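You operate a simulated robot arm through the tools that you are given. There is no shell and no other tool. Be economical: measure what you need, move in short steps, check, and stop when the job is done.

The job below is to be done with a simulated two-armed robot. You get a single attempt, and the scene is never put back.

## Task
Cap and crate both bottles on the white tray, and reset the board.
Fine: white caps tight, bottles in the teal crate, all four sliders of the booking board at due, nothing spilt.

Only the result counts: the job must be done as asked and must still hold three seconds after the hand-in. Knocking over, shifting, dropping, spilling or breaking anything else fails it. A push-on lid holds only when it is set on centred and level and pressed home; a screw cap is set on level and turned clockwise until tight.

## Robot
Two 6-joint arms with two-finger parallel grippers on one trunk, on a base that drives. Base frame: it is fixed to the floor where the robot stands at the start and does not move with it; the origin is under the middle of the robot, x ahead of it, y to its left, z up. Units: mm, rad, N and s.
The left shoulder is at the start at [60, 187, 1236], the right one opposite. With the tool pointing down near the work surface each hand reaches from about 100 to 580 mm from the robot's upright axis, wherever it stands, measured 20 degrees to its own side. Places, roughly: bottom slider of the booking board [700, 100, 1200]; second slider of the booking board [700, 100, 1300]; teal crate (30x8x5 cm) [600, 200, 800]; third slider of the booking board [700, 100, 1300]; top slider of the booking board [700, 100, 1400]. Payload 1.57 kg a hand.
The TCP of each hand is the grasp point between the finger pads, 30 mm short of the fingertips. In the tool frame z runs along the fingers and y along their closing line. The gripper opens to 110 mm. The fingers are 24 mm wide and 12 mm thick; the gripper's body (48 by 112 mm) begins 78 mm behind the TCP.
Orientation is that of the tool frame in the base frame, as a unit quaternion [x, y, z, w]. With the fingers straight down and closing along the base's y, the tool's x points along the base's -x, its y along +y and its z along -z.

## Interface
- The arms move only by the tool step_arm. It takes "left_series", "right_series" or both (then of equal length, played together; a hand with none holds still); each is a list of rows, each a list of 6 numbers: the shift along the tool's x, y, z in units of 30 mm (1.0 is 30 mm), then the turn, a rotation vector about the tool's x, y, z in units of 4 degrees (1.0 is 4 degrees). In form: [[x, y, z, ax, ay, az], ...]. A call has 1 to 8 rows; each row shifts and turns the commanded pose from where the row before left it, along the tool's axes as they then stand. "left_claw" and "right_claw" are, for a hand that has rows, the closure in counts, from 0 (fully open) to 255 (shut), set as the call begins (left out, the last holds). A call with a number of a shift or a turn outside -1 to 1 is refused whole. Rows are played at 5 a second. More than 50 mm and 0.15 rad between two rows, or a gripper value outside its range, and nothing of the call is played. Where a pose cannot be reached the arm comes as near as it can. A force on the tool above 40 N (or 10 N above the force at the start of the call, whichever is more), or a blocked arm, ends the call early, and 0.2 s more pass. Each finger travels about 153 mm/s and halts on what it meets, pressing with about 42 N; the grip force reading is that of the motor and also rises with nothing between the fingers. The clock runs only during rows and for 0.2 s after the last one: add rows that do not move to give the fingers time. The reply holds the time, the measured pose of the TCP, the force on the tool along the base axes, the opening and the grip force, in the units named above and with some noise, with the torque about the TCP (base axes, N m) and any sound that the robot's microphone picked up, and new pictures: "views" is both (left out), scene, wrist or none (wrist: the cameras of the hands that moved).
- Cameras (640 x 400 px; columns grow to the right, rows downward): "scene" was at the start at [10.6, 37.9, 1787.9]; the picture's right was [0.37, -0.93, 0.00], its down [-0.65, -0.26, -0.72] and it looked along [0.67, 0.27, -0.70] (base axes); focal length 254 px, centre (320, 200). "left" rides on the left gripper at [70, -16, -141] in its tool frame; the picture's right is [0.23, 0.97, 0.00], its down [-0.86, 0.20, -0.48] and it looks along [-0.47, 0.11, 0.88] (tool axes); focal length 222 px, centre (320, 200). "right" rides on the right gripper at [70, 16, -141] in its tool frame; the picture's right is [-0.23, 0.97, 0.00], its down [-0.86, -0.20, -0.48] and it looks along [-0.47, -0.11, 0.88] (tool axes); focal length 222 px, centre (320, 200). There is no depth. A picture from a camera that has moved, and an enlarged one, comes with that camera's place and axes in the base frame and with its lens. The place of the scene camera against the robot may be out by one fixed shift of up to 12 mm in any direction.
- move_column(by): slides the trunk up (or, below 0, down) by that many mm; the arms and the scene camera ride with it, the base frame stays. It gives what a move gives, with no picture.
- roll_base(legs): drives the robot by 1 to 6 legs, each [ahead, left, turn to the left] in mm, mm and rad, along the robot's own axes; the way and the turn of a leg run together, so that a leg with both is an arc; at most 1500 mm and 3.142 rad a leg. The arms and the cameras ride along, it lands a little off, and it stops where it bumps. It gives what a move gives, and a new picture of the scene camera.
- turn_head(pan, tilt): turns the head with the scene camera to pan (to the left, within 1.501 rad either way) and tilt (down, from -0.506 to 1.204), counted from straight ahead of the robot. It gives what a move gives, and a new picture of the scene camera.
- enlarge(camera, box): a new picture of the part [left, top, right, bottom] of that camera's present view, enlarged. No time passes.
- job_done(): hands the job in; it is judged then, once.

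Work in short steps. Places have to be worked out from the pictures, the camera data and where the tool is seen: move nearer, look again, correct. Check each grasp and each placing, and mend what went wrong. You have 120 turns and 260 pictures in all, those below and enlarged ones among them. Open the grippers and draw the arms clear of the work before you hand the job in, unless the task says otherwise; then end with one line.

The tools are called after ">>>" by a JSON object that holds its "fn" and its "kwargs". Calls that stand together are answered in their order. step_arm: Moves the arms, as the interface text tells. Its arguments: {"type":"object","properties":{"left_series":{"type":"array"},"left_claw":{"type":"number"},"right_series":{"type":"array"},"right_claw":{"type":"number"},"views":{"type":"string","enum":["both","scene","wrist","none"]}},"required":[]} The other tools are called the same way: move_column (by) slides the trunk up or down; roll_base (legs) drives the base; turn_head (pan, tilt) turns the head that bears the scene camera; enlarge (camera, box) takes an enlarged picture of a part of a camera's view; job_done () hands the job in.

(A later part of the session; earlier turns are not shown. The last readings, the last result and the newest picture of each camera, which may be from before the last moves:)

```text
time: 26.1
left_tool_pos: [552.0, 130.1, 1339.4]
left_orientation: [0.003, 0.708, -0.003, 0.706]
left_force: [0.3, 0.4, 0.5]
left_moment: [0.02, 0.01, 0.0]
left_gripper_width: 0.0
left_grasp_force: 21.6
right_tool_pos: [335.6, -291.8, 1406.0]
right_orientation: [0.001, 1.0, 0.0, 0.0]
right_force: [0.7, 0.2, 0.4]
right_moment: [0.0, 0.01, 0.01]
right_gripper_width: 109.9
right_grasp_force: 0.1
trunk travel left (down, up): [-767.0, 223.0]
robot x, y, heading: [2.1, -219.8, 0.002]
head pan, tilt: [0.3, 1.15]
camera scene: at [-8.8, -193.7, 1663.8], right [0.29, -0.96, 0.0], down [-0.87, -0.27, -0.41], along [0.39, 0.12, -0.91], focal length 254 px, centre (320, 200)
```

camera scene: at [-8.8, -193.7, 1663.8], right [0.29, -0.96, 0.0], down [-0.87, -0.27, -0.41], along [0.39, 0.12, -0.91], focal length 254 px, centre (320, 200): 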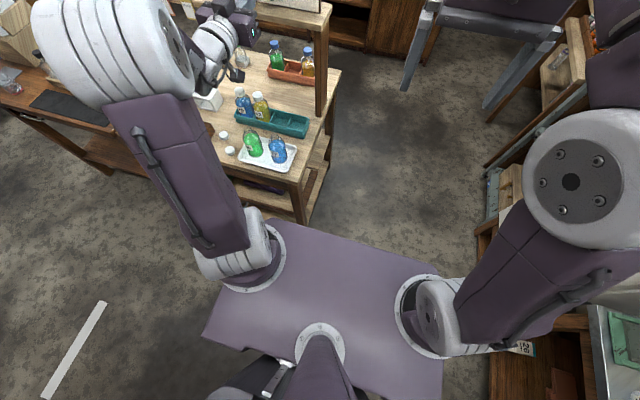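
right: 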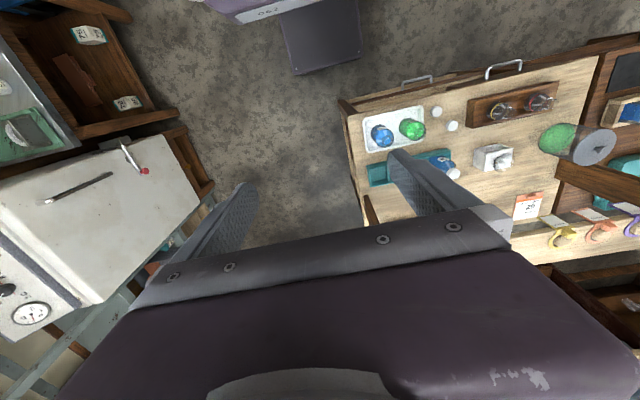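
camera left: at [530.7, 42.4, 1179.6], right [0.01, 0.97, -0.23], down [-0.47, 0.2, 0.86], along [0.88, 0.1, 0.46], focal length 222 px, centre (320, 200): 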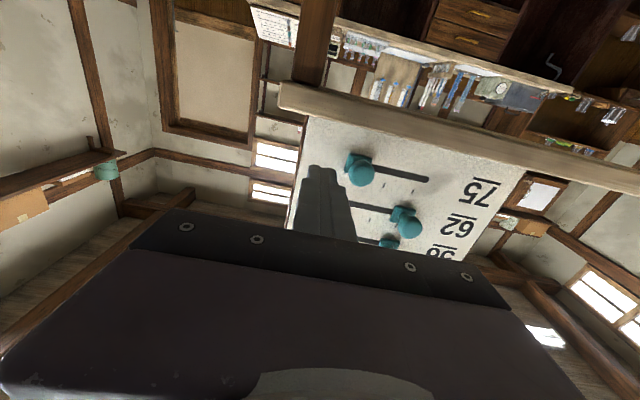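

The trunk plate ends at x≈160 and the base front is near x≈230, with the table edge at x≈440. That leaves room to drive ~140 mm forward later. First I turn the left hand back down.

>>> {"fn": "step_arm", "kwargs": {"left_series": [[0, 0, 0, 0, 1, 0], [0, 0, 0, 0, 1, 0], [0, 0, 0, 0, 1, 0], [0, 0, 0, 0, 1, 0], [0, 0, 0, 0, 1, 0], [0, 0, 0, 0, 1, 0], [0, 0, 0, 0, 1, 0], [0, 0, 0, 0, 1, 0]], "left_claw": 0, "views": "none"}}

>>> {"fn": "step_arm", "kwargs": {"left_series": [[0, 0, 0, 0, 1, 0], [0, 0, 0, 0, 1, 0], [0, 0, 0, 0, 1, 0], [0, 0, 0, 0, 1, 0], [0, 0, 0, 0, 1, 0], [0, 0, 0, 0, 1, 0], [0, 0, 0, 0, 1, 0], [0, 0, 0, 0, 1, 0]], "views": "none"}}

>>> {"fn": "step_arm", "kwargs": {"left_series": [[0, 0, 0, 0, 1, 0], [0, 0, 0, 0, 1, 0], [0, 0, 0, 0, 1, 0], [0, 0, 0, 0, 1, 0], [0, 0, 0, 0, 1, 0], [0, 0, 0, 0, 1, 0], [0, 0, 0, 0, 0.5, 0]], "views": "both"}}

```text
time: 27.9
left_tool_pos: [553.0, 128.9, 1340.0]
left_orientation: [0.004, 0.875, -0.002, 0.484]
left_force: [-0.8, 0.2, -0.5]
left_moment: [-0.01, 0.0, 0.0]
left_gripper_width: 109.9
left_grasp_force: 0.0
right_tool_pos: [335.3, -292.9, 1406.3]
right_orientation: [0.0, 1.0, 0.0, 0.0]
right_force: [-1.0, 0.2, -0.1]
right_moment: [-0.03, 0.0, -0.02]
right_gripper_width: 109.9
right_grasp_force: 0.0
trunk travel left (down, up): [-767.0, 223.0]
robot x, y, heading: [0.7, -216.9, -0.001]
head pan, tilt: [0.3, 1.15]
```

```text
time: 29.7
left_tool_pos: [553.4, 128.3, 1338.3]
left_orientation: [0.005, 0.975, -0.001, 0.223]
left_force: [-0.1, 0.4, -0.2]
left_moment: [0.0, 0.0, 0.0]
left_gripper_width: 110.1
left_grasp_force: 0.0
right_tool_pos: [335.8, -292.6, 1404.7]
right_orientation: [0.0, 1.0, 0.0, -0.001]
right_force: [-0.4, 0.2, 0.9]
right_moment: [0.01, 0.02, -0.02]
right_gripper_width: 109.9
right_grasp_force: 0.1
trunk travel left (down, up): [-767.0, 223.0]
robot x, y, heading: [-0.4, -220.6, -0.001]
head pan, tilt: [0.3, 1.15]
```

```text
time: 31.3
left_tool_pos: [487.9, 108.5, 1293.7]
left_orientation: [0.004, 1.0, 0.0, -0.001]
left_force: [-0.5, 1.0, -0.1]
left_moment: [0.0, 0.03, 0.01]
left_gripper_width: 110.0
left_grasp_force: 0.1
left hand out of reach, approached as far as the arm can: row 2, 4, 6, 7
right_tool_pos: [334.5, -292.7, 1405.6]
right_orientation: [0.0, 1.0, 0.0, 0.0]
right_force: [0.5, -0.3, 0.4]
right_moment: [-0.02, -0.04, -0.02]
right_gripper_width: 110.3
right_grasp_force: 0.1
trunk travel left (down, up): [-767.0, 223.0]
robot x, y, heading: [-3.5, -218.7, -0.004]
head pan, tilt: [0.3, 1.15]
camera scene: at [-9.8, -194.2, 1663.7], right [0.29, -0.96, 0.0], down [-0.87, -0.27, -0.41], along [0.39, 0.12, -0.91], focal length 254 px, centre (320, 200)
camera left: at [418.6, 91.7, 1435.9], right [-0.22, 0.98, 0.0], down [0.86, 0.19, 0.48], along [0.46, 0.11, -0.88], focal length 222 px, centre (320, 200)
```

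scene: 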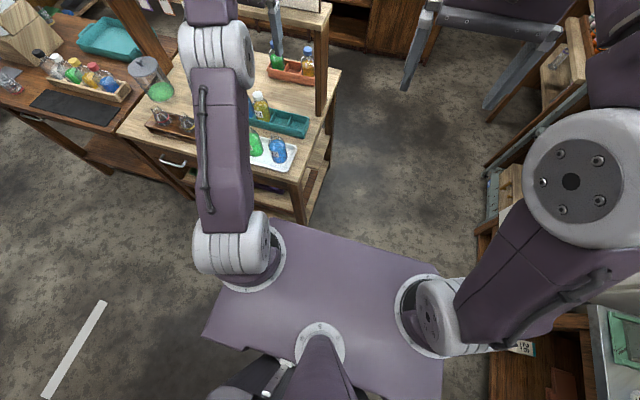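
left: 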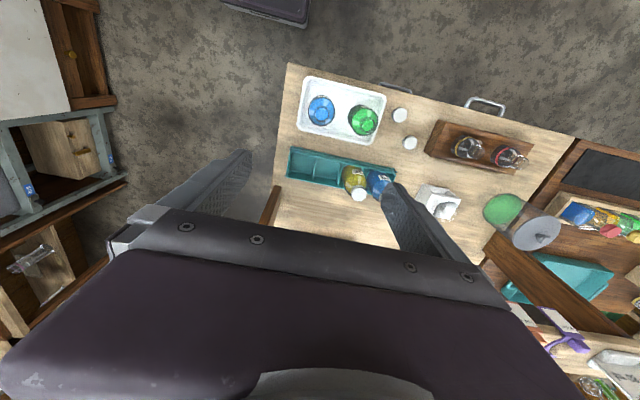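

I shift the base left 150 mm and lower the column 200 mm to view the bottles closely with the left wrist camera.

>>> {"fn": "roll_base", "kwargs": {"legs": [[0, 150, 0]]}}

>>> {"fn": "move_column", "kwargs": {"by": -200}}

>>> {"fn": "step_arm", "kwargs": {"left_series": [[0, -0.5, 0, 0, 0, 0]], "views": "wrist"}}

>>> {"fn": "turn_head", "kwargs": {"pan": 0.2, "tilt": 0.8}}

```text
time: 32.7
left_tool_pos: [488.7, 253.8, 1293.2]
left_orientation: [0.004, 1.0, 0.001, -0.001]
left_force: [0.4, -0.5, 0.0]
left_moment: [0.04, -0.01, 0.0]
left_gripper_width: 110.0
left_grasp_force: 0.1
right_tool_pos: [334.5, -146.0, 1406.0]
right_orientation: [-0.002, 1.0, 0.001, 0.0]
right_force: [0.2, -0.1, -0.8]
right_moment: [0.03, 0.01, -0.01]
right_gripper_width: 109.8
right_grasp_force: 0.0
trunk travel left (down, up): [-767.0, 223.0]
robot x, y, heading: [-0.7, -71.9, -0.001]
head pan, tilt: [0.3, 1.15]
camera scene: at [-9.0, -49.2, 1663.8], right [0.3, -0.96, 0.0], down [-0.87, -0.27, -0.41], along [0.39, 0.12, -0.91], focal length 254 px, centre (320, 200)
```

scene: 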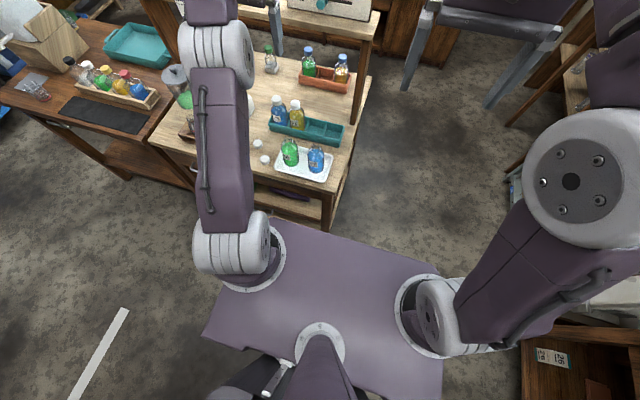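

```text
time: 34.9
left_tool_pos: [489.2, 258.0, 1093.2]
left_orientation: [0.004, 1.0, -0.001, -0.002]
left_force: [-0.4, -0.3, 0.1]
left_moment: [0.0, -0.02, -0.01]
left_gripper_width: 109.9
left_grasp_force: 0.0
right_tool_pos: [335.7, -143.1, 1205.7]
right_orientation: [-0.001, 1.0, 0.0, 0.001]
right_force: [-0.5, -0.5, -0.8]
right_moment: [0.04, -0.04, -0.01]
right_gripper_width: 110.0
right_grasp_force: 0.0
trunk travel left (down, up): [-567.0, 423.0]
robot x, y, heading: [-0.8, -71.0, 0.001]
head pan, tilt: [0.3, 1.15]
```

```text
time: 35.2
left_tool_pos: [487.3, 241.4, 1094.3]
left_orientation: [0.004, 1.0, 0.001, 0.0]
left_force: [0.0, -0.7, 0.9]
left_moment: [0.01, -0.01, 0.0]
left_gripper_width: 110.1
left_grasp_force: 0.1
right_tool_pos: [333.8, -145.1, 1206.4]
right_orientation: [-0.001, 1.0, 0.0, 0.0]
right_force: [-0.4, 0.2, -1.1]
right_moment: [0.0, -0.01, 0.01]
right_gripper_width: 110.0
right_grasp_force: 0.0
trunk travel left (down, up): [-567.0, 423.0]
robot x, y, heading: [-1.8, -71.4, -0.0]
head pan, tilt: [0.3, 1.15]
camera left: at [417.8, 224.7, 1235.3], right [-0.22, 0.98, 0.0], down [0.86, 0.19, 0.48], along [0.47, 0.11, -0.88], focal length 222 px, centre (320, 200)
```

left: 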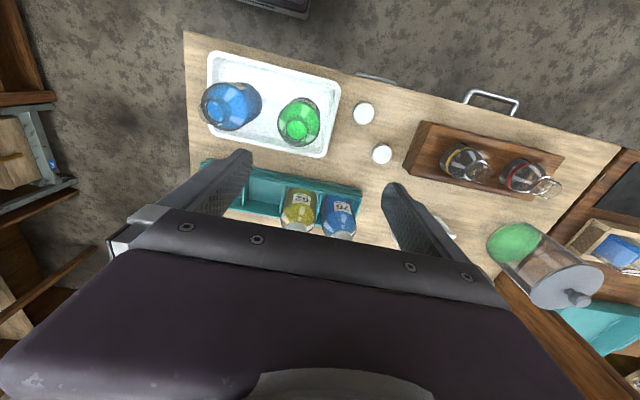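

```text
time: 36.1
left_tool_pos: [489.1, 242.4, 1092.5]
left_orientation: [0.004, 1.0, 0.0, -0.001]
left_force: [-0.5, 0.0, -0.1]
left_moment: [-0.01, -0.02, -0.02]
left_gripper_width: 110.1
left_grasp_force: 0.0
right_tool_pos: [334.7, -143.5, 1205.6]
right_orientation: [-0.001, 1.0, 0.0, 0.0]
right_force: [-0.3, -0.4, -0.8]
right_moment: [0.02, 0.03, -0.01]
right_gripper_width: 110.3
right_grasp_force: 0.1
trunk travel left (down, up): [-567.0, 423.0]
robot x, y, heading: [0.7, -68.9, -0.001]
head pan, tilt: [0.201, 0.799]
camera scene: at [13.3, -47.2, 1488.5], right [0.2, -0.98, 0.0], down [-0.7, -0.14, -0.7], along [0.68, 0.14, -0.72], focal length 254 px, centre (320, 200)
```

scene: 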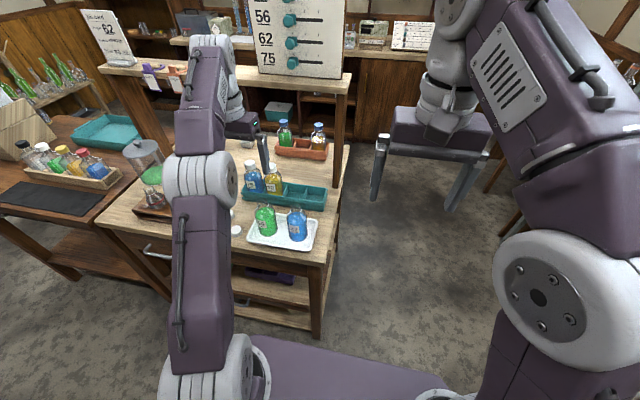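

Good view. I enlarge the bottles and caps to see threads, and the wrist view for measuring.

>>> {"fn": "enlarge", "kwargs": {"camera": "scene", "box": [240, 195, 325, 255]}}

>>> {"fn": "enlarge", "kwargs": {"camera": "left", "box": [180, 40, 420, 250]}}

>>> {"fn": "enlarge", "kwargs": {"camera": "scene", "box": [220, 110, 350, 215]}}

```text
6.67 times, centred on (282, 225) of scene
camera zoom: at [13.3, -47.2, 1488.5], right [0.2, -0.98, 0.0], down [-0.7, -0.14, -0.7], along [0.68, 0.14, -0.72], focal length 1692 px, centre (570, 33)
```

zoom: 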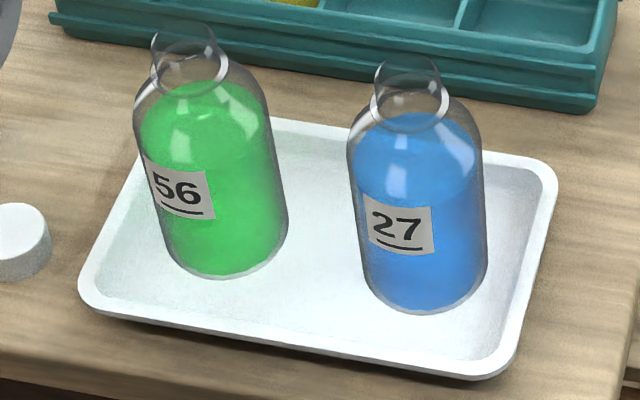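

```text
1.90 times, centred on (300, 145) of left
camera zoom: at [418.5, 226.1, 1234.7], right [-0.22, 0.98, 0.0], down [0.86, 0.19, 0.48], along [0.47, 0.11, -0.88], focal length 423 px, centre (358, 305)
```

zoom: 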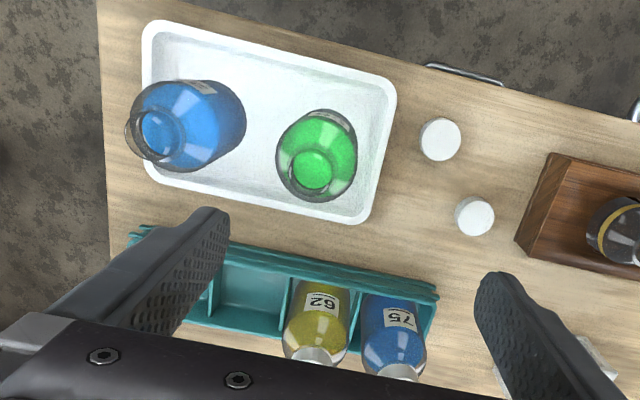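

```text
3.81 times, centred on (285, 162) of scene
camera zoom: at [13.3, -47.2, 1488.5], right [0.2, -0.98, 0.0], down [-0.7, -0.14, -0.7], along [0.68, 0.14, -0.72], focal length 967 px, centre (453, 343)
```

zoom: 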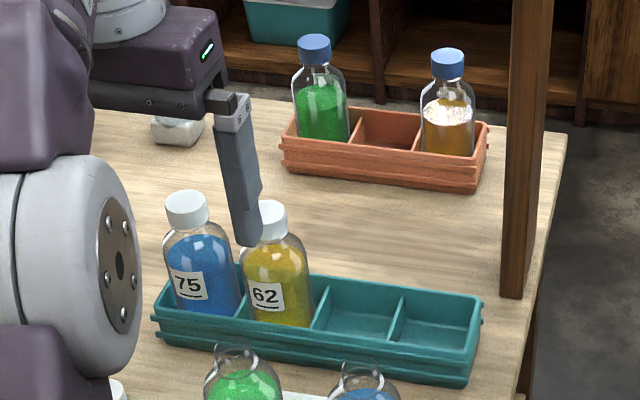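

Bottle mouths are near z≈950 with smooth-looking necks. I zoom the wrist camera on one mouth and on a cap to tell the closure type.

>>> {"fn": "enlarge", "kwargs": {"camera": "left", "box": [265, 85, 345, 155]}}

>>> {"fn": "enlarge", "kwargs": {"camera": "left", "box": [345, 95, 405, 170]}}

>>> {"fn": "enlarge", "kwargs": {"camera": "scene", "box": [285, 200, 315, 220]}}

```text
5.71 times, centred on (305, 120) of left
camera zoom: at [418.5, 226.1, 1234.7], right [-0.22, 0.98, 0.0], down [0.86, 0.19, 0.48], along [0.47, 0.11, -0.88], focal length 1269 px, centre (406, 657)
```

zoom: 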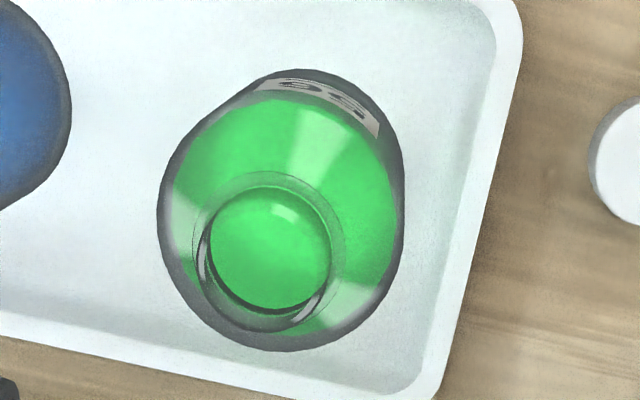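

```text
5.33 times, centred on (375, 132) of left
camera zoom: at [418.5, 226.1, 1234.7], right [-0.22, 0.98, 0.0], down [0.86, 0.19, 0.48], along [0.47, 0.11, -0.88], focal length 1185 px, centre (27, 560)
```

zoom: 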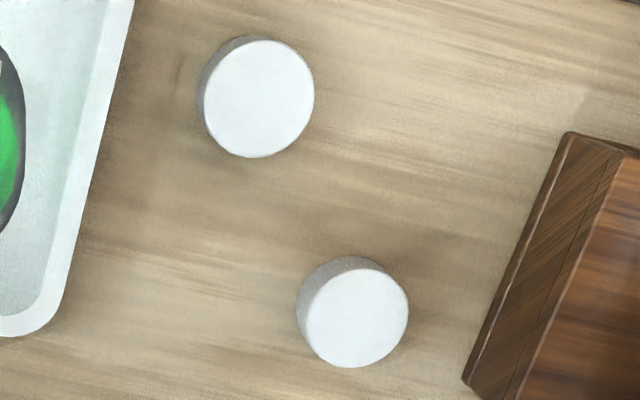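

```text
16.00 times, centred on (300, 210) of scene
camera zoom: at [13.3, -47.2, 1488.5], right [0.2, -0.98, 0.0], down [-0.7, -0.14, -0.7], along [0.68, 0.14, -0.72], focal length 4062 px, centre (640, 40)
```

zoom: 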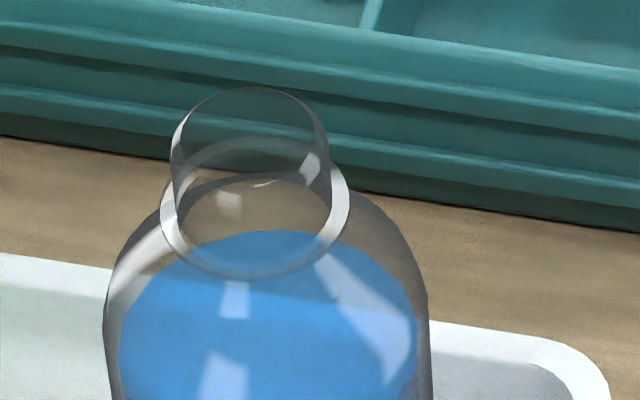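

No thread is visible, so the closure type stays open. From the wrist camera: bottle 56 mouth ≈(478,211,952), bottle 27 ≈(480,107), cap A ≈(455,316), cap B ≈(517,372). I go over cap A with a 60 mm opening and lower the column.

>>> {"fn": "step_arm", "kwargs": {"left_series": [[0.5, 0.8, 0, 0, 0, 0], [0.4, 0.8, 0, 0, 0, 0], [0.2, 0.8, 0, 0, 0, 0]], "left_claw": 116, "views": "none"}}

>>> {"fn": "move_column", "kwargs": {"by": -170}}

>>> {"fn": "step_arm", "kwargs": {"left_series": [[0, 0, 0.3, 0, 0, 0]], "views": "both"}}

```text
time: 36.9
left_tool_pos: [455.0, 316.1, 1091.1]
left_orientation: [0.004, 1.0, 0.0, -0.001]
left_force: [0.0, 0.4, 0.2]
left_moment: [-0.01, 0.01, 0.01]
left_gripper_width: 59.8
left_grasp_force: 0.0
right_tool_pos: [337.3, -143.2, 1205.9]
right_orientation: [-0.002, 1.0, 0.0, -0.001]
right_force: [0.1, 0.9, 0.3]
right_moment: [-0.03, -0.02, 0.02]
right_gripper_width: 110.1
right_grasp_force: 0.0
trunk travel left (down, up): [-567.0, 423.0]
robot x, y, heading: [-4.7, -71.1, 0.001]
head pan, tilt: [0.201, 0.799]
```

```text
time: 38.8
left_tool_pos: [457.3, 315.3, 922.4]
left_orientation: [0.004, 1.0, 0.0, 0.0]
left_force: [1.4, 0.0, 0.9]
left_moment: [-0.01, 0.0, 0.02]
left_gripper_width: 60.1
left_grasp_force: 0.0
right_tool_pos: [335.1, -143.2, 1036.1]
right_orientation: [-0.002, 1.0, 0.0, 0.0]
right_force: [0.4, -0.2, -0.7]
right_moment: [0.0, 0.03, -0.02]
right_gripper_width: 110.0
right_grasp_force: 0.0
trunk travel left (down, up): [-397.0, 593.0]
robot x, y, heading: [-1.9, -71.4, -0.003]
head pan, tilt: [0.201, 0.799]
```

```text
time: 39.2
left_tool_pos: [455.5, 315.2, 911.5]
left_orientation: [0.003, 1.0, 0.0, 0.0]
left_force: [0.0, 0.5, 0.2]
left_moment: [-0.02, -0.02, 0.03]
left_gripper_width: 59.7
left_grasp_force: 0.0
right_tool_pos: [335.7, -143.2, 1036.3]
right_orientation: [-0.001, 1.0, 0.0, 0.0]
right_force: [0.3, 0.3, 0.0]
right_moment: [-0.02, 0.01, 0.01]
right_gripper_width: 109.9
right_grasp_force: 0.1
trunk travel left (down, up): [-397.0, 593.0]
robot x, y, heading: [0.5, -71.9, 0.001]
head pan, tilt: [0.201, 0.799]
camera scene: at [13.2, -47.3, 1318.6], right [0.2, -0.98, 0.0], down [-0.7, -0.14, -0.7], along [0.68, 0.14, -0.72], focal length 254 px, centre (320, 200)
camera left: at [385.0, 298.7, 1055.3], right [-0.22, 0.98, 0.0], down [0.86, 0.19, 0.48], along [0.47, 0.11, -0.88], focal length 222 px, centre (320, 200)
```

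scene: 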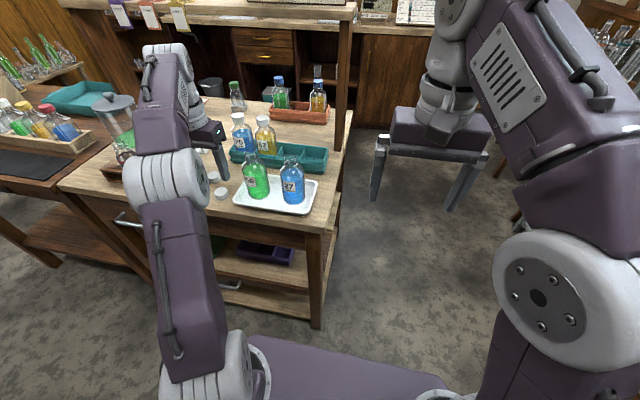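
left: 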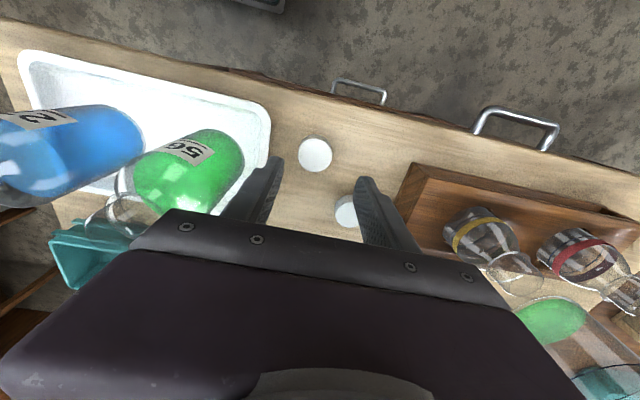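

Two-height triangulation puts cap A's top at about (452, 310, 832). I centre, narrow to ~52 mm and descend partway.

>>> {"fn": "step_arm", "kwargs": {"left_series": [[0.1, -0.18, 0.5, 0, 0, 0], [0, 0, 0.8, 0, 0, 0]], "left_claw": 134, "views": "wrist"}}

>>> {"fn": "enlarge", "kwargs": {"camera": "scene", "box": [180, 120, 340, 220]}}

```text
time: 39.8
left_tool_pos: [453.6, 310.8, 875.2]
left_orientation: [0.003, 1.0, 0.0, 0.0]
left_force: [0.1, 0.0, -0.4]
left_moment: [-0.01, 0.01, 0.0]
left_gripper_width: 52.3
left_grasp_force: 0.0
right_tool_pos: [334.9, -142.9, 1034.8]
right_orientation: [-0.001, 1.0, 0.0, 0.0]
right_force: [1.4, -0.4, -0.4]
right_moment: [-0.03, 0.01, -0.04]
right_gripper_width: 109.8
right_grasp_force: 0.1
trunk travel left (down, up): [-397.0, 593.0]
robot x, y, heading: [1.8, -69.7, -0.001]
head pan, tilt: [0.201, 0.799]
camera left: at [383.3, 294.5, 1017.1], right [-0.22, 0.98, 0.0], down [0.86, 0.19, 0.48], along [0.47, 0.11, -0.88], focal length 222 px, centre (320, 200)
```

left: 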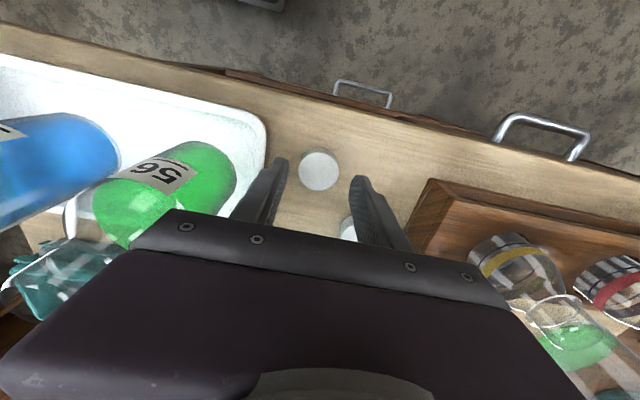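

```text
4.00 times, centred on (260, 170) of scene
camera zoom: at [13.7, -46.9, 1318.6], right [0.2, -0.98, 0.0], down [-0.7, -0.14, -0.7], along [0.68, 0.14, -0.72], focal length 1015 px, centre (560, 320)
```

zoom: 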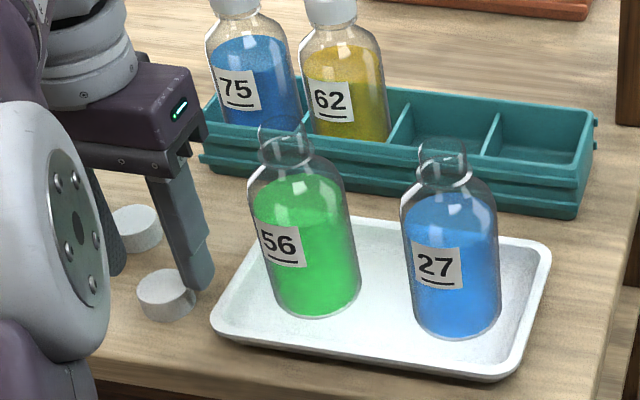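

Cap is centred between the fingertips. I descend ~29 mm.

>>> {"fn": "step_arm", "kwargs": {"left_series": [[0, 0, 0.5, 0, 0, 0], [0, 0, 0.47, 0, 0, 0]], "views": "wrist"}}

>>> {"fn": "enlarge", "kwargs": {"camera": "scene", "box": [205, 155, 265, 205]}}

```text
time: 40.4
left_tool_pos: [453.5, 307.7, 849.9]
left_orientation: [0.003, 1.0, 0.002, 0.003]
left_force: [4.6, 2.5, 22.8]
left_moment: [-0.63, 0.17, 0.17]
left_gripper_width: 50.2
left_grasp_force: 0.0
right_tool_pos: [333.7, -145.1, 1036.9]
right_orientation: [-0.001, 1.0, 0.001, 0.0]
right_force: [-0.1, 0.2, -0.5]
right_moment: [-0.01, 0.0, -0.01]
right_gripper_width: 110.1
right_grasp_force: 0.0
trunk travel left (down, up): [-397.0, 593.0]
robot x, y, heading: [-0.7, -70.8, 0.006]
head pan, tilt: [0.201, 0.799]
camera left: at [381.9, 291.6, 991.8], right [-0.22, 0.98, 0.0], down [0.85, 0.19, 0.49], along [0.47, 0.11, -0.87], focal length 222 px, centre (320, 200)
```

left: 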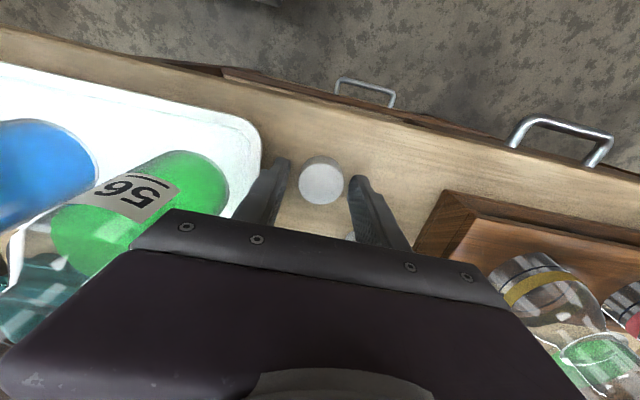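

```text
8.00 times, centred on (235, 180) of scene
camera zoom: at [11.0, -49.3, 1319.2], right [0.2, -0.98, 0.0], down [-0.7, -0.14, -0.7], along [0.68, 0.14, -0.72], focal length 2031 px, centre (1000, 360)
```

zoom: 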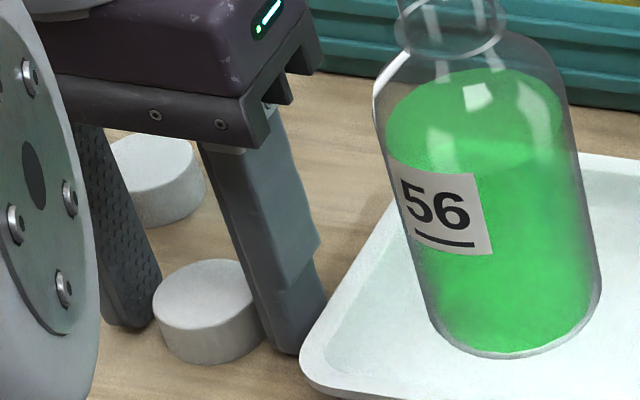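

The -y finger pressed on the tray rim (moment shows it). I rise and turn the hand 88° counter-clockwise so the fingers close along x instead.

>>> {"fn": "step_arm", "kwargs": {"left_series": [[0, 0.1, -0.7, 0, 0, 0], [0, 0, -0.5, 0, 0, 0], [0, 0, 0, 0, 0, -1], [0, 0, 0, 0, 0, -1], [0, 0, 0, 0, 0, -1], [0, 0, 0, 0, 0, -1], [0, 0, 0, 0, 0, -1], [0, 0, 0, 0, 0, -1]], "views": "none"}}

>>> {"fn": "step_arm", "kwargs": {"left_series": [[0, 0, 0, 0, 0, -1], [0, 0, 0, 0, 0, -1], [0, 0, 0, 0, 0, -1], [0, 0, 0, 0, 0, -1], [0, 0, 0, 0, 0, -1], [0, 0, 0, 0, 0, -1], [0, 0, 0, 0, 0, -1], [0, 0, 0, 0, 0, -1]], "views": "none"}}

>>> {"fn": "step_arm", "kwargs": {"left_series": [[0, 0, 0, 0, 0, -1], [0, 0, 0, 0, 0, -1], [0, 0, 0, 0, 0, -1], [0, 0, 0, 0, 0, -1], [0, 0, 0, 0, 0, -1], [0, 0, 0, 0, 0, -1], [0, 0, 0, 0, 0, -1], [0, 0, 0, 0, 0, -1]], "views": "both"}}

```text
time: 42.2
left_tool_pos: [453.1, 312.1, 881.7]
left_orientation: [-0.205, 0.979, 0.0, -0.001]
left_force: [0.3, 0.4, -0.4]
left_moment: [0.0, 0.01, 0.01]
left_gripper_width: 52.2
left_grasp_force: 0.0
right_tool_pos: [336.1, -143.5, 1035.4]
right_orientation: [0.0, 1.0, 0.001, 0.0]
right_force: [0.3, -0.2, -0.7]
right_moment: [0.05, 0.04, 0.03]
right_gripper_width: 110.1
right_grasp_force: 0.0
trunk travel left (down, up): [-397.0, 593.0]
robot x, y, heading: [-2.5, -71.9, 0.004]
head pan, tilt: [0.201, 0.799]
```

```text
time: 44.0
left_tool_pos: [451.5, 311.4, 880.9]
left_orientation: [-0.467, 0.884, 0.0, -0.002]
left_force: [0.5, -0.4, 0.1]
left_moment: [0.0, -0.01, -0.01]
left_gripper_width: 51.8
left_grasp_force: 0.1
right_tool_pos: [336.0, -142.3, 1035.2]
right_orientation: [0.0, 1.0, 0.0, 0.0]
right_force: [1.0, 0.3, -0.3]
right_moment: [-0.03, -0.02, -0.01]
right_gripper_width: 110.1
right_grasp_force: 0.0
trunk travel left (down, up): [-397.0, 593.0]
robot x, y, heading: [-0.5, -72.1, 0.002]
head pan, tilt: [0.201, 0.799]
```

```text
time: 45.8
left_tool_pos: [452.8, 314.0, 880.5]
left_orientation: [-0.693, 0.721, 0.001, -0.001]
left_force: [0.3, 0.7, -0.6]
left_moment: [-0.01, -0.01, -0.07]
left_gripper_width: 52.6
left_grasp_force: 0.0
right_tool_pos: [335.5, -142.6, 1036.6]
right_orientation: [0.0, 1.0, 0.0, 0.0]
right_force: [-0.4, 0.1, 0.5]
right_moment: [0.03, -0.01, 0.0]
right_gripper_width: 109.9
right_grasp_force: 0.0
trunk travel left (down, up): [-397.0, 593.0]
robot x, y, heading: [-0.5, -70.7, 0.003]
head pan, tilt: [0.201, 0.799]
camera scene: at [13.3, -47.3, 1318.6], right [0.2, -0.98, 0.0], down [-0.7, -0.14, -0.7], along [0.68, 0.14, -0.72], focal length 254 px, centre (320, 200)
camera left: at [466.2, 242.0, 1023.1], right [-0.98, -0.19, 0.0], down [-0.16, 0.86, 0.48], along [-0.09, 0.47, -0.88], focal length 222 px, centre (320, 200)
```

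scene: 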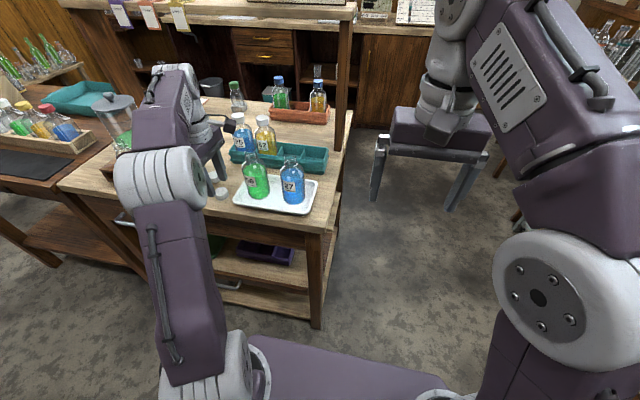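
left: 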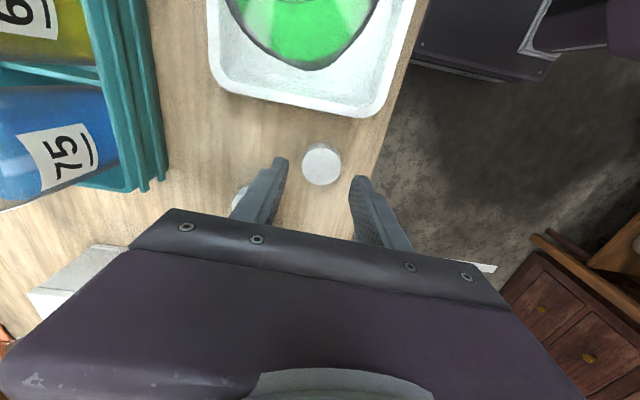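

Cap A at about (452, 309, 832); now fingers straddle it along x. I shift 5 mm to -y and descend toward the table.

>>> {"fn": "step_arm", "kwargs": {"left_series": [[0.16, 0, 0.5, 0, 0, 0], [0, 0, 0.5, 0, 0, 0], [0, 0, 0.2, 0, 0, 0]], "views": "wrist"}}

>>> {"fn": "enlarge", "kwargs": {"camera": "scene", "box": [195, 155, 255, 205]}}

```text
time: 46.6
left_tool_pos: [451.7, 307.6, 851.5]
left_orientation: [-0.692, 0.722, -0.001, 0.005]
left_force: [2.7, 7.3, 37.4]
left_moment: [-0.15, 1.0, -0.17]
left_gripper_width: 49.4
left_grasp_force: 0.0
right_tool_pos: [333.4, -144.7, 1037.0]
right_orientation: [-0.001, 1.0, 0.001, 0.001]
right_force: [-0.2, 0.5, -0.2]
right_moment: [-0.03, 0.0, 0.0]
right_gripper_width: 109.8
right_grasp_force: 0.1
trunk travel left (down, up): [-397.0, 593.0]
robot x, y, heading: [-1.0, -70.2, 0.0]
head pan, tilt: [0.201, 0.799]
camera left: at [463.5, 235.6, 992.0], right [-0.98, -0.19, -0.01], down [-0.17, 0.86, 0.48], along [-0.08, 0.48, -0.88], focal length 222 px, centre (320, 200)
```

left: 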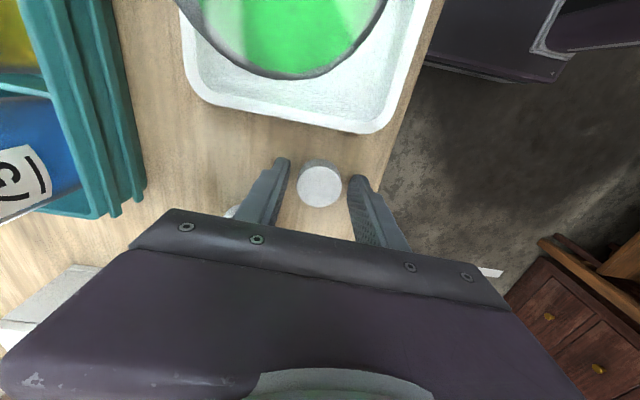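

```text
8.00 times, centred on (225, 180) of scene
camera zoom: at [10.0, -48.9, 1319.5], right [0.2, -0.98, 0.0], down [-0.7, -0.14, -0.7], along [0.69, 0.14, -0.71], focal length 2031 px, centre (1080, 360)
```

zoom: 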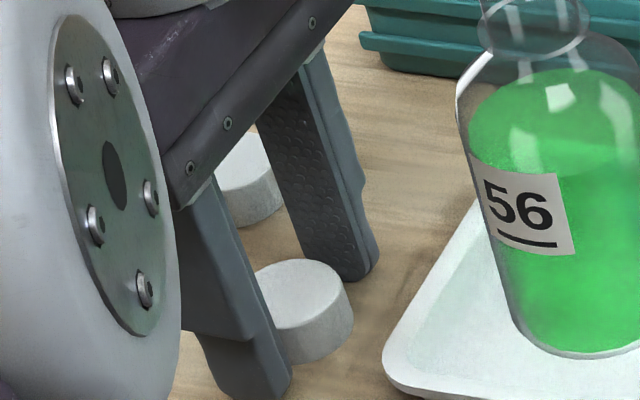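

Fingertips touched the table, so the table is at z≈821 and the cap's top at ≈842. That puts the cap at (452, 305). I lift 3 mm, shift 2.5 mm and close on the cap.

>>> {"fn": "step_arm", "kwargs": {"left_series": [[0.08, 0, -0.2, 0, 0, 0]], "views": "none"}}

>>> {"fn": "step_arm", "kwargs": {"left_series": [[0, 0, 0, 0, 0, 0], [0, 0, 0, 0, 0, 0], [0, 0, 0, 0, 0, 0]], "left_claw": 255, "views": "wrist"}}

>>> {"fn": "enlarge", "kwargs": {"camera": "scene", "box": [195, 155, 255, 205]}}

```text
time: 47.0
left_tool_pos: [450.1, 305.1, 850.4]
left_orientation: [-0.693, 0.721, 0.0, -0.002]
left_force: [-1.2, 7.6, 7.2]
left_moment: [0.37, -0.27, 0.34]
left_gripper_width: 51.1
left_grasp_force: 0.1
right_tool_pos: [333.8, -142.0, 1036.4]
right_orientation: [-0.001, 1.0, 0.0, 0.001]
right_force: [0.5, -0.1, -0.5]
right_moment: [0.01, -0.03, 0.01]
right_gripper_width: 109.7
right_grasp_force: 0.2
trunk travel left (down, up): [-397.0, 593.0]
robot x, y, heading: [1.4, -70.9, 0.002]
head pan, tilt: [0.201, 0.799]
```

```text
time: 47.8
left_tool_pos: [452.2, 305.0, 851.6]
left_orientation: [-0.692, 0.722, 0.0, -0.001]
left_force: [1.3, 0.1, -0.2]
left_moment: [-0.02, 0.03, -0.01]
left_gripper_width: 32.6
left_grasp_force: 40.6
right_tool_pos: [334.6, -143.6, 1035.6]
right_orientation: [-0.001, 1.0, 0.0, 0.0]
right_force: [-0.8, 0.8, -0.1]
right_moment: [-0.01, -0.01, 0.0]
right_gripper_width: 109.8
right_grasp_force: 0.1
trunk travel left (down, up): [-397.0, 593.0]
robot x, y, heading: [2.3, -72.0, -0.004]
head pan, tilt: [0.201, 0.799]
camera left: at [465.8, 234.0, 993.4], right [-0.98, -0.19, 0.0], down [-0.16, 0.86, 0.48], along [-0.09, 0.47, -0.88], focal length 222 px, centre (320, 200)
```

left: 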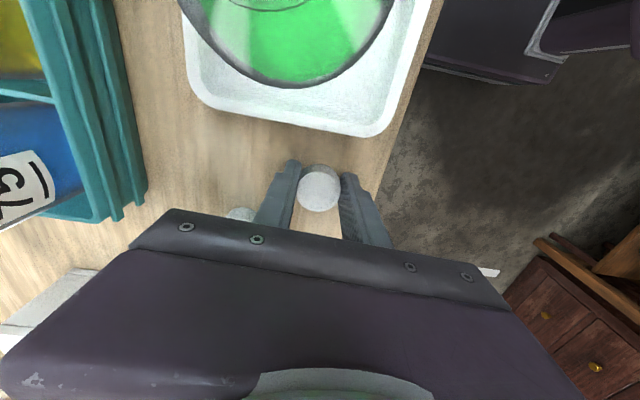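

```text
8.00 times, centred on (225, 180) of scene
camera zoom: at [13.3, -47.3, 1318.6], right [0.2, -0.98, 0.0], down [-0.7, -0.14, -0.7], along [0.68, 0.14, -0.72], focal length 2031 px, centre (1080, 360)
```

zoom: 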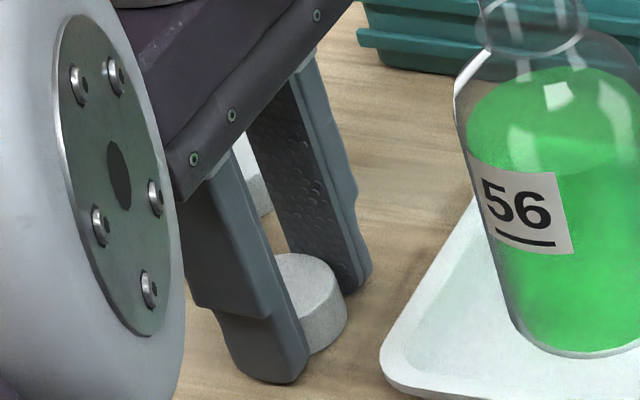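

Cap A is gripped (32.6 mm). I lift it 165 mm and move toward bottle 56 for a look at its mouth.

>>> {"fn": "step_arm", "kwargs": {"left_series": [[0, 0, -0.5, 0, 0, 0], [0, 0, -1, 0, 0, 0], [0, 0, -1, 0, 0, 0], [0, 0, -1, 0, 0, 0], [0, 0, -1, 0, 0, 0], [0, 0, -1, 0, 0, 0], [0.8, -0.4, 0, 0, 0, 0]], "views": "both"}}

>>> {"fn": "enlarge", "kwargs": {"camera": "left", "box": [200, 0, 440, 200]}}

>>> {"fn": "enlarge", "kwargs": {"camera": "scene", "box": [200, 120, 320, 210]}}

```text
time: 49.4
left_tool_pos: [433.8, 265.2, 978.5]
left_orientation: [-0.692, 0.722, 0.001, 0.0]
left_force: [0.0, -0.3, -0.4]
left_moment: [0.0, -0.01, 0.03]
left_gripper_width: 32.7
left_grasp_force: 40.7
left hand out of reach, approached as far as the arm can: row 4, 5, 6
right_tool_pos: [336.2, -143.9, 1035.5]
right_orientation: [-0.001, 1.0, 0.0, 0.0]
right_force: [-1.0, 0.3, -0.3]
right_moment: [0.02, 0.03, 0.01]
right_gripper_width: 109.9
right_grasp_force: 0.0
trunk travel left (down, up): [-397.0, 593.0]
robot x, y, heading: [0.5, -72.9, -0.0]
head pan, tilt: [0.201, 0.799]
camera scene: at [13.8, -48.2, 1318.6], right [0.2, -0.98, 0.0], down [-0.7, -0.14, -0.7], along [0.68, 0.14, -0.72], focal length 254 px, centre (320, 200)
camera left: at [447.4, 195.4, 1121.3], right [-0.98, -0.19, 0.0], down [-0.16, 0.86, 0.48], along [-0.09, 0.47, -0.88], focal length 222 px, centre (320, 200)
```

scene: 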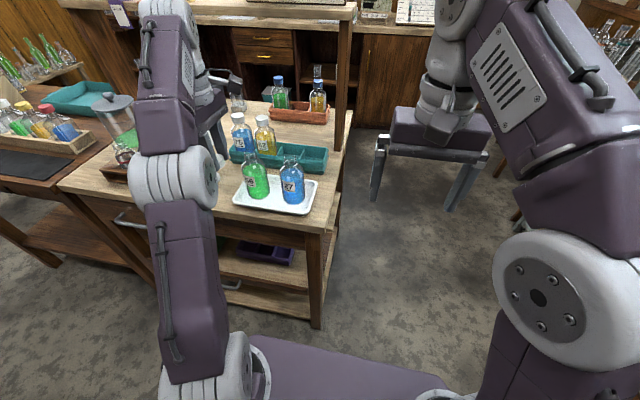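
left: 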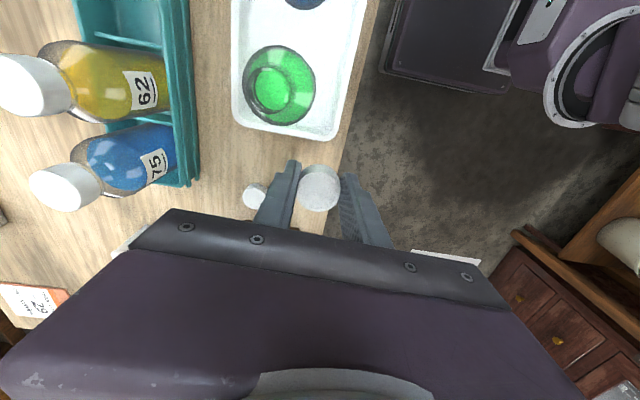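

```text
2.00 times, centred on (320, 100) of left
camera zoom: at [447.4, 195.4, 1121.3], right [-0.98, -0.19, 0.0], down [-0.16, 0.86, 0.48], along [-0.09, 0.47, -0.88], focal length 444 px, centre (320, 400)
```

zoom: 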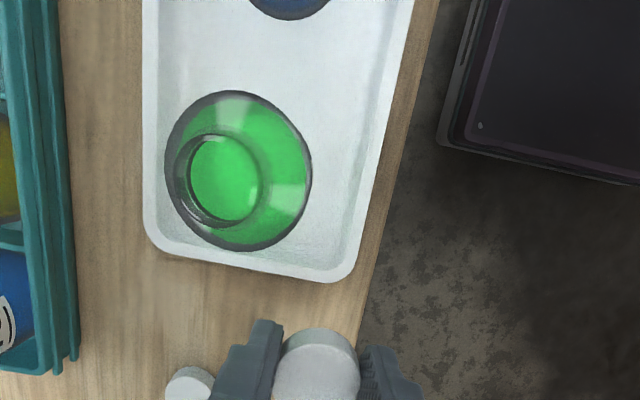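

```text
4.44 times, centred on (260, 165) of scene
camera zoom: at [13.8, -48.2, 1318.6], right [0.2, -0.98, 0.0], down [-0.7, -0.14, -0.7], along [0.68, 0.14, -0.72], focal length 1128 px, centre (587, 356)
```

zoom: 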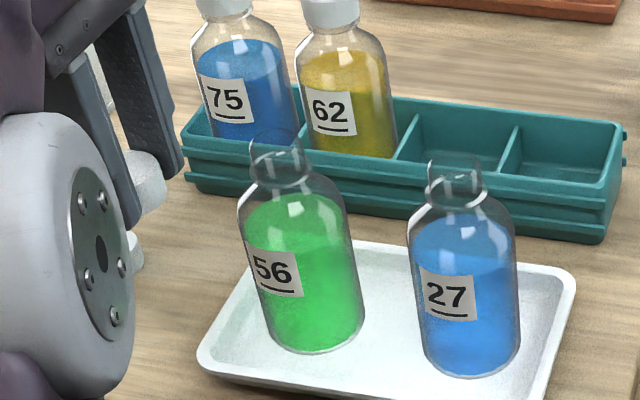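

Row 4–6 hit the height limit, so I raise the column 40 mm. I estimate the mouth of 56 at (484, 210, 932) and move the cap over it.

>>> {"fn": "move_column", "kwargs": {"by": 40}}

>>> {"fn": "step_arm", "kwargs": {"left_series": [[0.6, -0.55, 0, 0, 0, 0], [0.6, -0.55, 0, 0, 0, 0], [0.6, -0.55, 0, 0, 0, 0]], "views": "wrist"}}

>>> {"fn": "enlarge", "kwargs": {"camera": "left", "box": [260, 110, 380, 220]}}

>>> {"fn": "enlarge", "kwargs": {"camera": "scene", "box": [210, 120, 310, 220]}}

```text
time: 50.2
left_tool_pos: [434.3, 266.9, 1019.6]
left_orientation: [-0.692, 0.722, 0.0, 0.001]
left_force: [-0.2, -0.4, -0.8]
left_moment: [-0.01, 0.01, -0.01]
left_gripper_width: 32.7
left_grasp_force: 41.2
right_tool_pos: [335.5, -143.7, 1076.1]
right_orientation: [0.0, 1.0, 0.0, 0.0]
right_force: [-0.3, -0.3, 0.3]
right_moment: [0.03, -0.01, 0.05]
right_gripper_width: 109.9
right_grasp_force: 0.1
trunk travel left (down, up): [-437.0, 553.0]
robot x, y, heading: [2.7, -72.0, 0.003]
head pan, tilt: [0.201, 0.799]
```

```text
time: 51.0
left_tool_pos: [468.1, 208.6, 1005.0]
left_orientation: [-0.692, 0.722, 0.0, 0.001]
left_force: [-0.1, 0.4, 0.4]
left_moment: [0.0, 0.01, -0.03]
left_gripper_width: 32.6
left_grasp_force: 40.7
left hand out of reach, approached as far as the arm can: row 1, 2, 3
right_tool_pos: [336.2, -143.7, 1076.6]
right_orientation: [-0.001, 1.0, 0.0, -0.001]
right_force: [0.8, -1.4, 0.1]
right_moment: [0.0, -0.02, -0.02]
right_gripper_width: 110.2
right_grasp_force: 0.0
trunk travel left (down, up): [-437.0, 553.0]
robot x, y, heading: [-1.1, -71.8, -0.002]
head pan, tilt: [0.201, 0.799]
camera left: at [481.4, 137.0, 1147.3], right [-0.98, -0.19, 0.0], down [-0.16, 0.86, 0.48], along [-0.09, 0.47, -0.88], focal length 222 px, centre (320, 200)
```

left: 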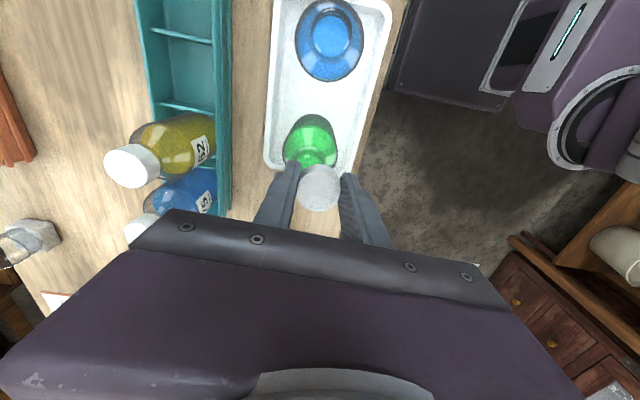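

```text
3.64 times, centred on (320, 165) of left
camera zoom: at [481.4, 137.0, 1147.3], right [-0.98, -0.19, 0.0], down [-0.16, 0.86, 0.48], along [-0.09, 0.47, -0.88], focal length 808 px, centre (320, 327)
```

zoom: 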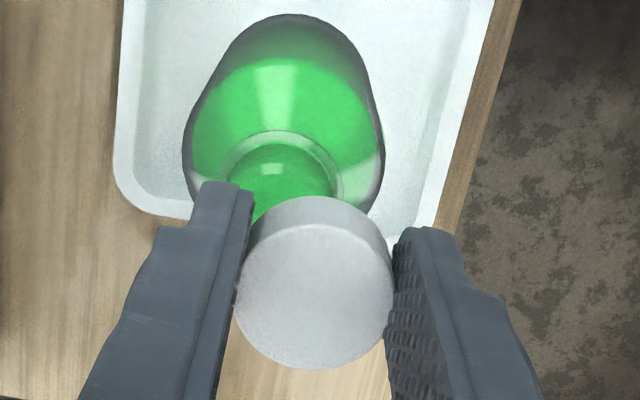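

```text
4.00 times, centred on (260, 170) of scene
camera zoom: at [13.8, -47.9, 1358.6], right [0.2, -0.98, 0.0], down [-0.7, -0.14, -0.7], along [0.68, 0.14, -0.72], focal length 1015 px, centre (560, 320)
```

zoom: 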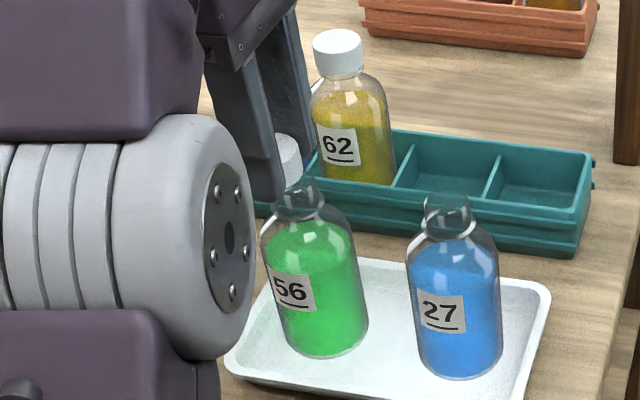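

Combining views gives the mouth at about (479, 208, 950). I move the cap there with ~10 mm clearance and compare again.

>>> {"fn": "step_arm", "kwargs": {"left_series": [[0, -0.2, 0.15, 0, 0, 0], [0, -0.17, 0.15, 0, 0, 0]], "views": "none"}}

>>> {"fn": "enlarge", "kwargs": {"camera": "left", "box": [260, 110, 380, 220]}}

>>> {"fn": "enlarge", "kwargs": {"camera": "scene", "box": [230, 130, 310, 190]}}

```text
time: 51.6
left_tool_pos: [478.0, 208.0, 995.4]
left_orientation: [-0.692, 0.721, 0.0, 0.001]
left_force: [0.5, -1.0, -1.0]
left_moment: [-0.01, -0.02, -0.03]
left_gripper_width: 32.4
left_grasp_force: 41.5
right_tool_pos: [336.5, -142.2, 1075.5]
right_orientation: [-0.001, 1.0, 0.0, 0.0]
right_force: [-0.3, 0.4, 0.1]
right_moment: [0.0, 0.01, 0.01]
right_gripper_width: 109.9
right_grasp_force: 0.2
trunk travel left (down, up): [-437.0, 553.0]
robot x, y, heading: [1.2, -69.5, 0.001]
head pan, tilt: [0.201, 0.799]
```

```text
3.64 times, centred on (320, 165) of left
camera zoom: at [491.0, 136.7, 1137.2], right [-0.98, -0.19, 0.0], down [-0.16, 0.86, 0.48], along [-0.09, 0.47, -0.88], focal length 808 px, centre (320, 327)
```

zoom: 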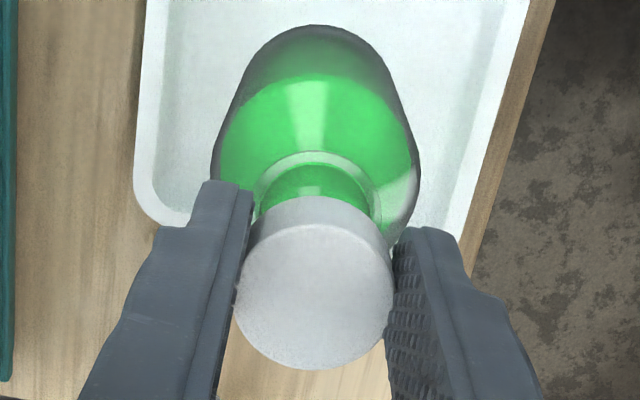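

```text
6.67 times, centred on (270, 160) of scene
camera zoom: at [13.4, -47.2, 1358.6], right [0.2, -0.98, 0.0], down [-0.7, -0.14, -0.7], along [0.68, 0.14, -0.72], focal length 1692 px, centre (653, 467)
```

zoom: 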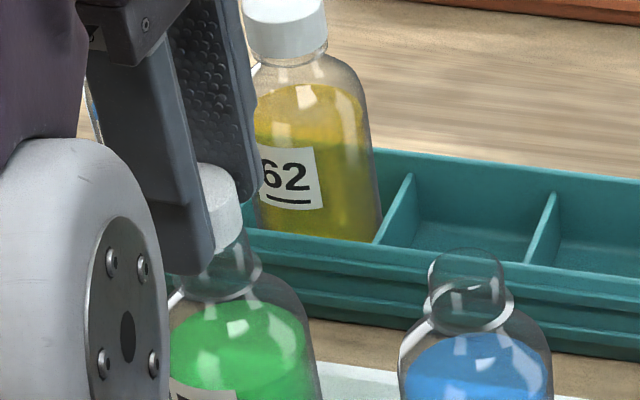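

X alignment looks right; y is uncertain by a few mm. I zoom in more closely.

>>> {"fn": "enlarge", "kwargs": {"camera": "scene", "box": [250, 150, 290, 180]}}

>>> {"fn": "enlarge", "kwargs": {"camera": "left", "box": [295, 140, 345, 180]}}

```text
13.33 times, centred on (270, 165) of scene
camera zoom: at [13.4, -47.2, 1358.6], right [0.2, -0.98, 0.0], down [-0.7, -0.14, -0.7], along [0.68, 0.14, -0.72], focal length 3385 px, centre (987, 667)
```

zoom: 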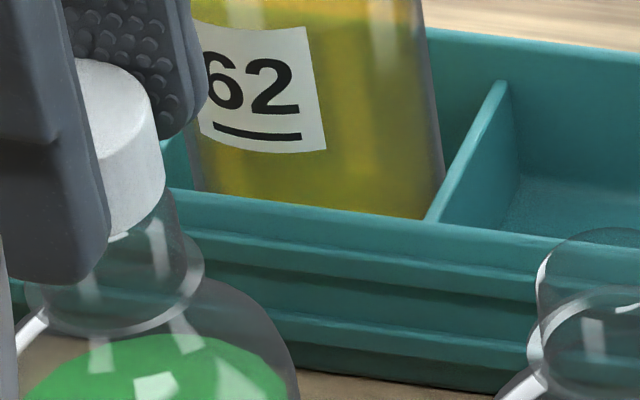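

```text
10.00 times, centred on (320, 160) of left
camera zoom: at [491.0, 136.7, 1137.2], right [-0.98, -0.19, 0.0], down [-0.16, 0.86, 0.48], along [-0.09, 0.47, -0.88], focal length 2221 px, centre (320, 600)
```

zoom: 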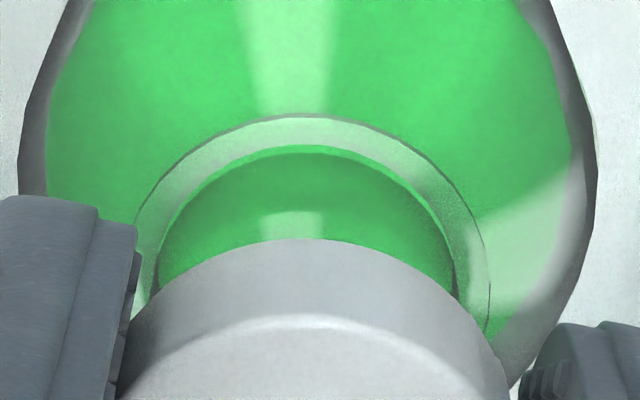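

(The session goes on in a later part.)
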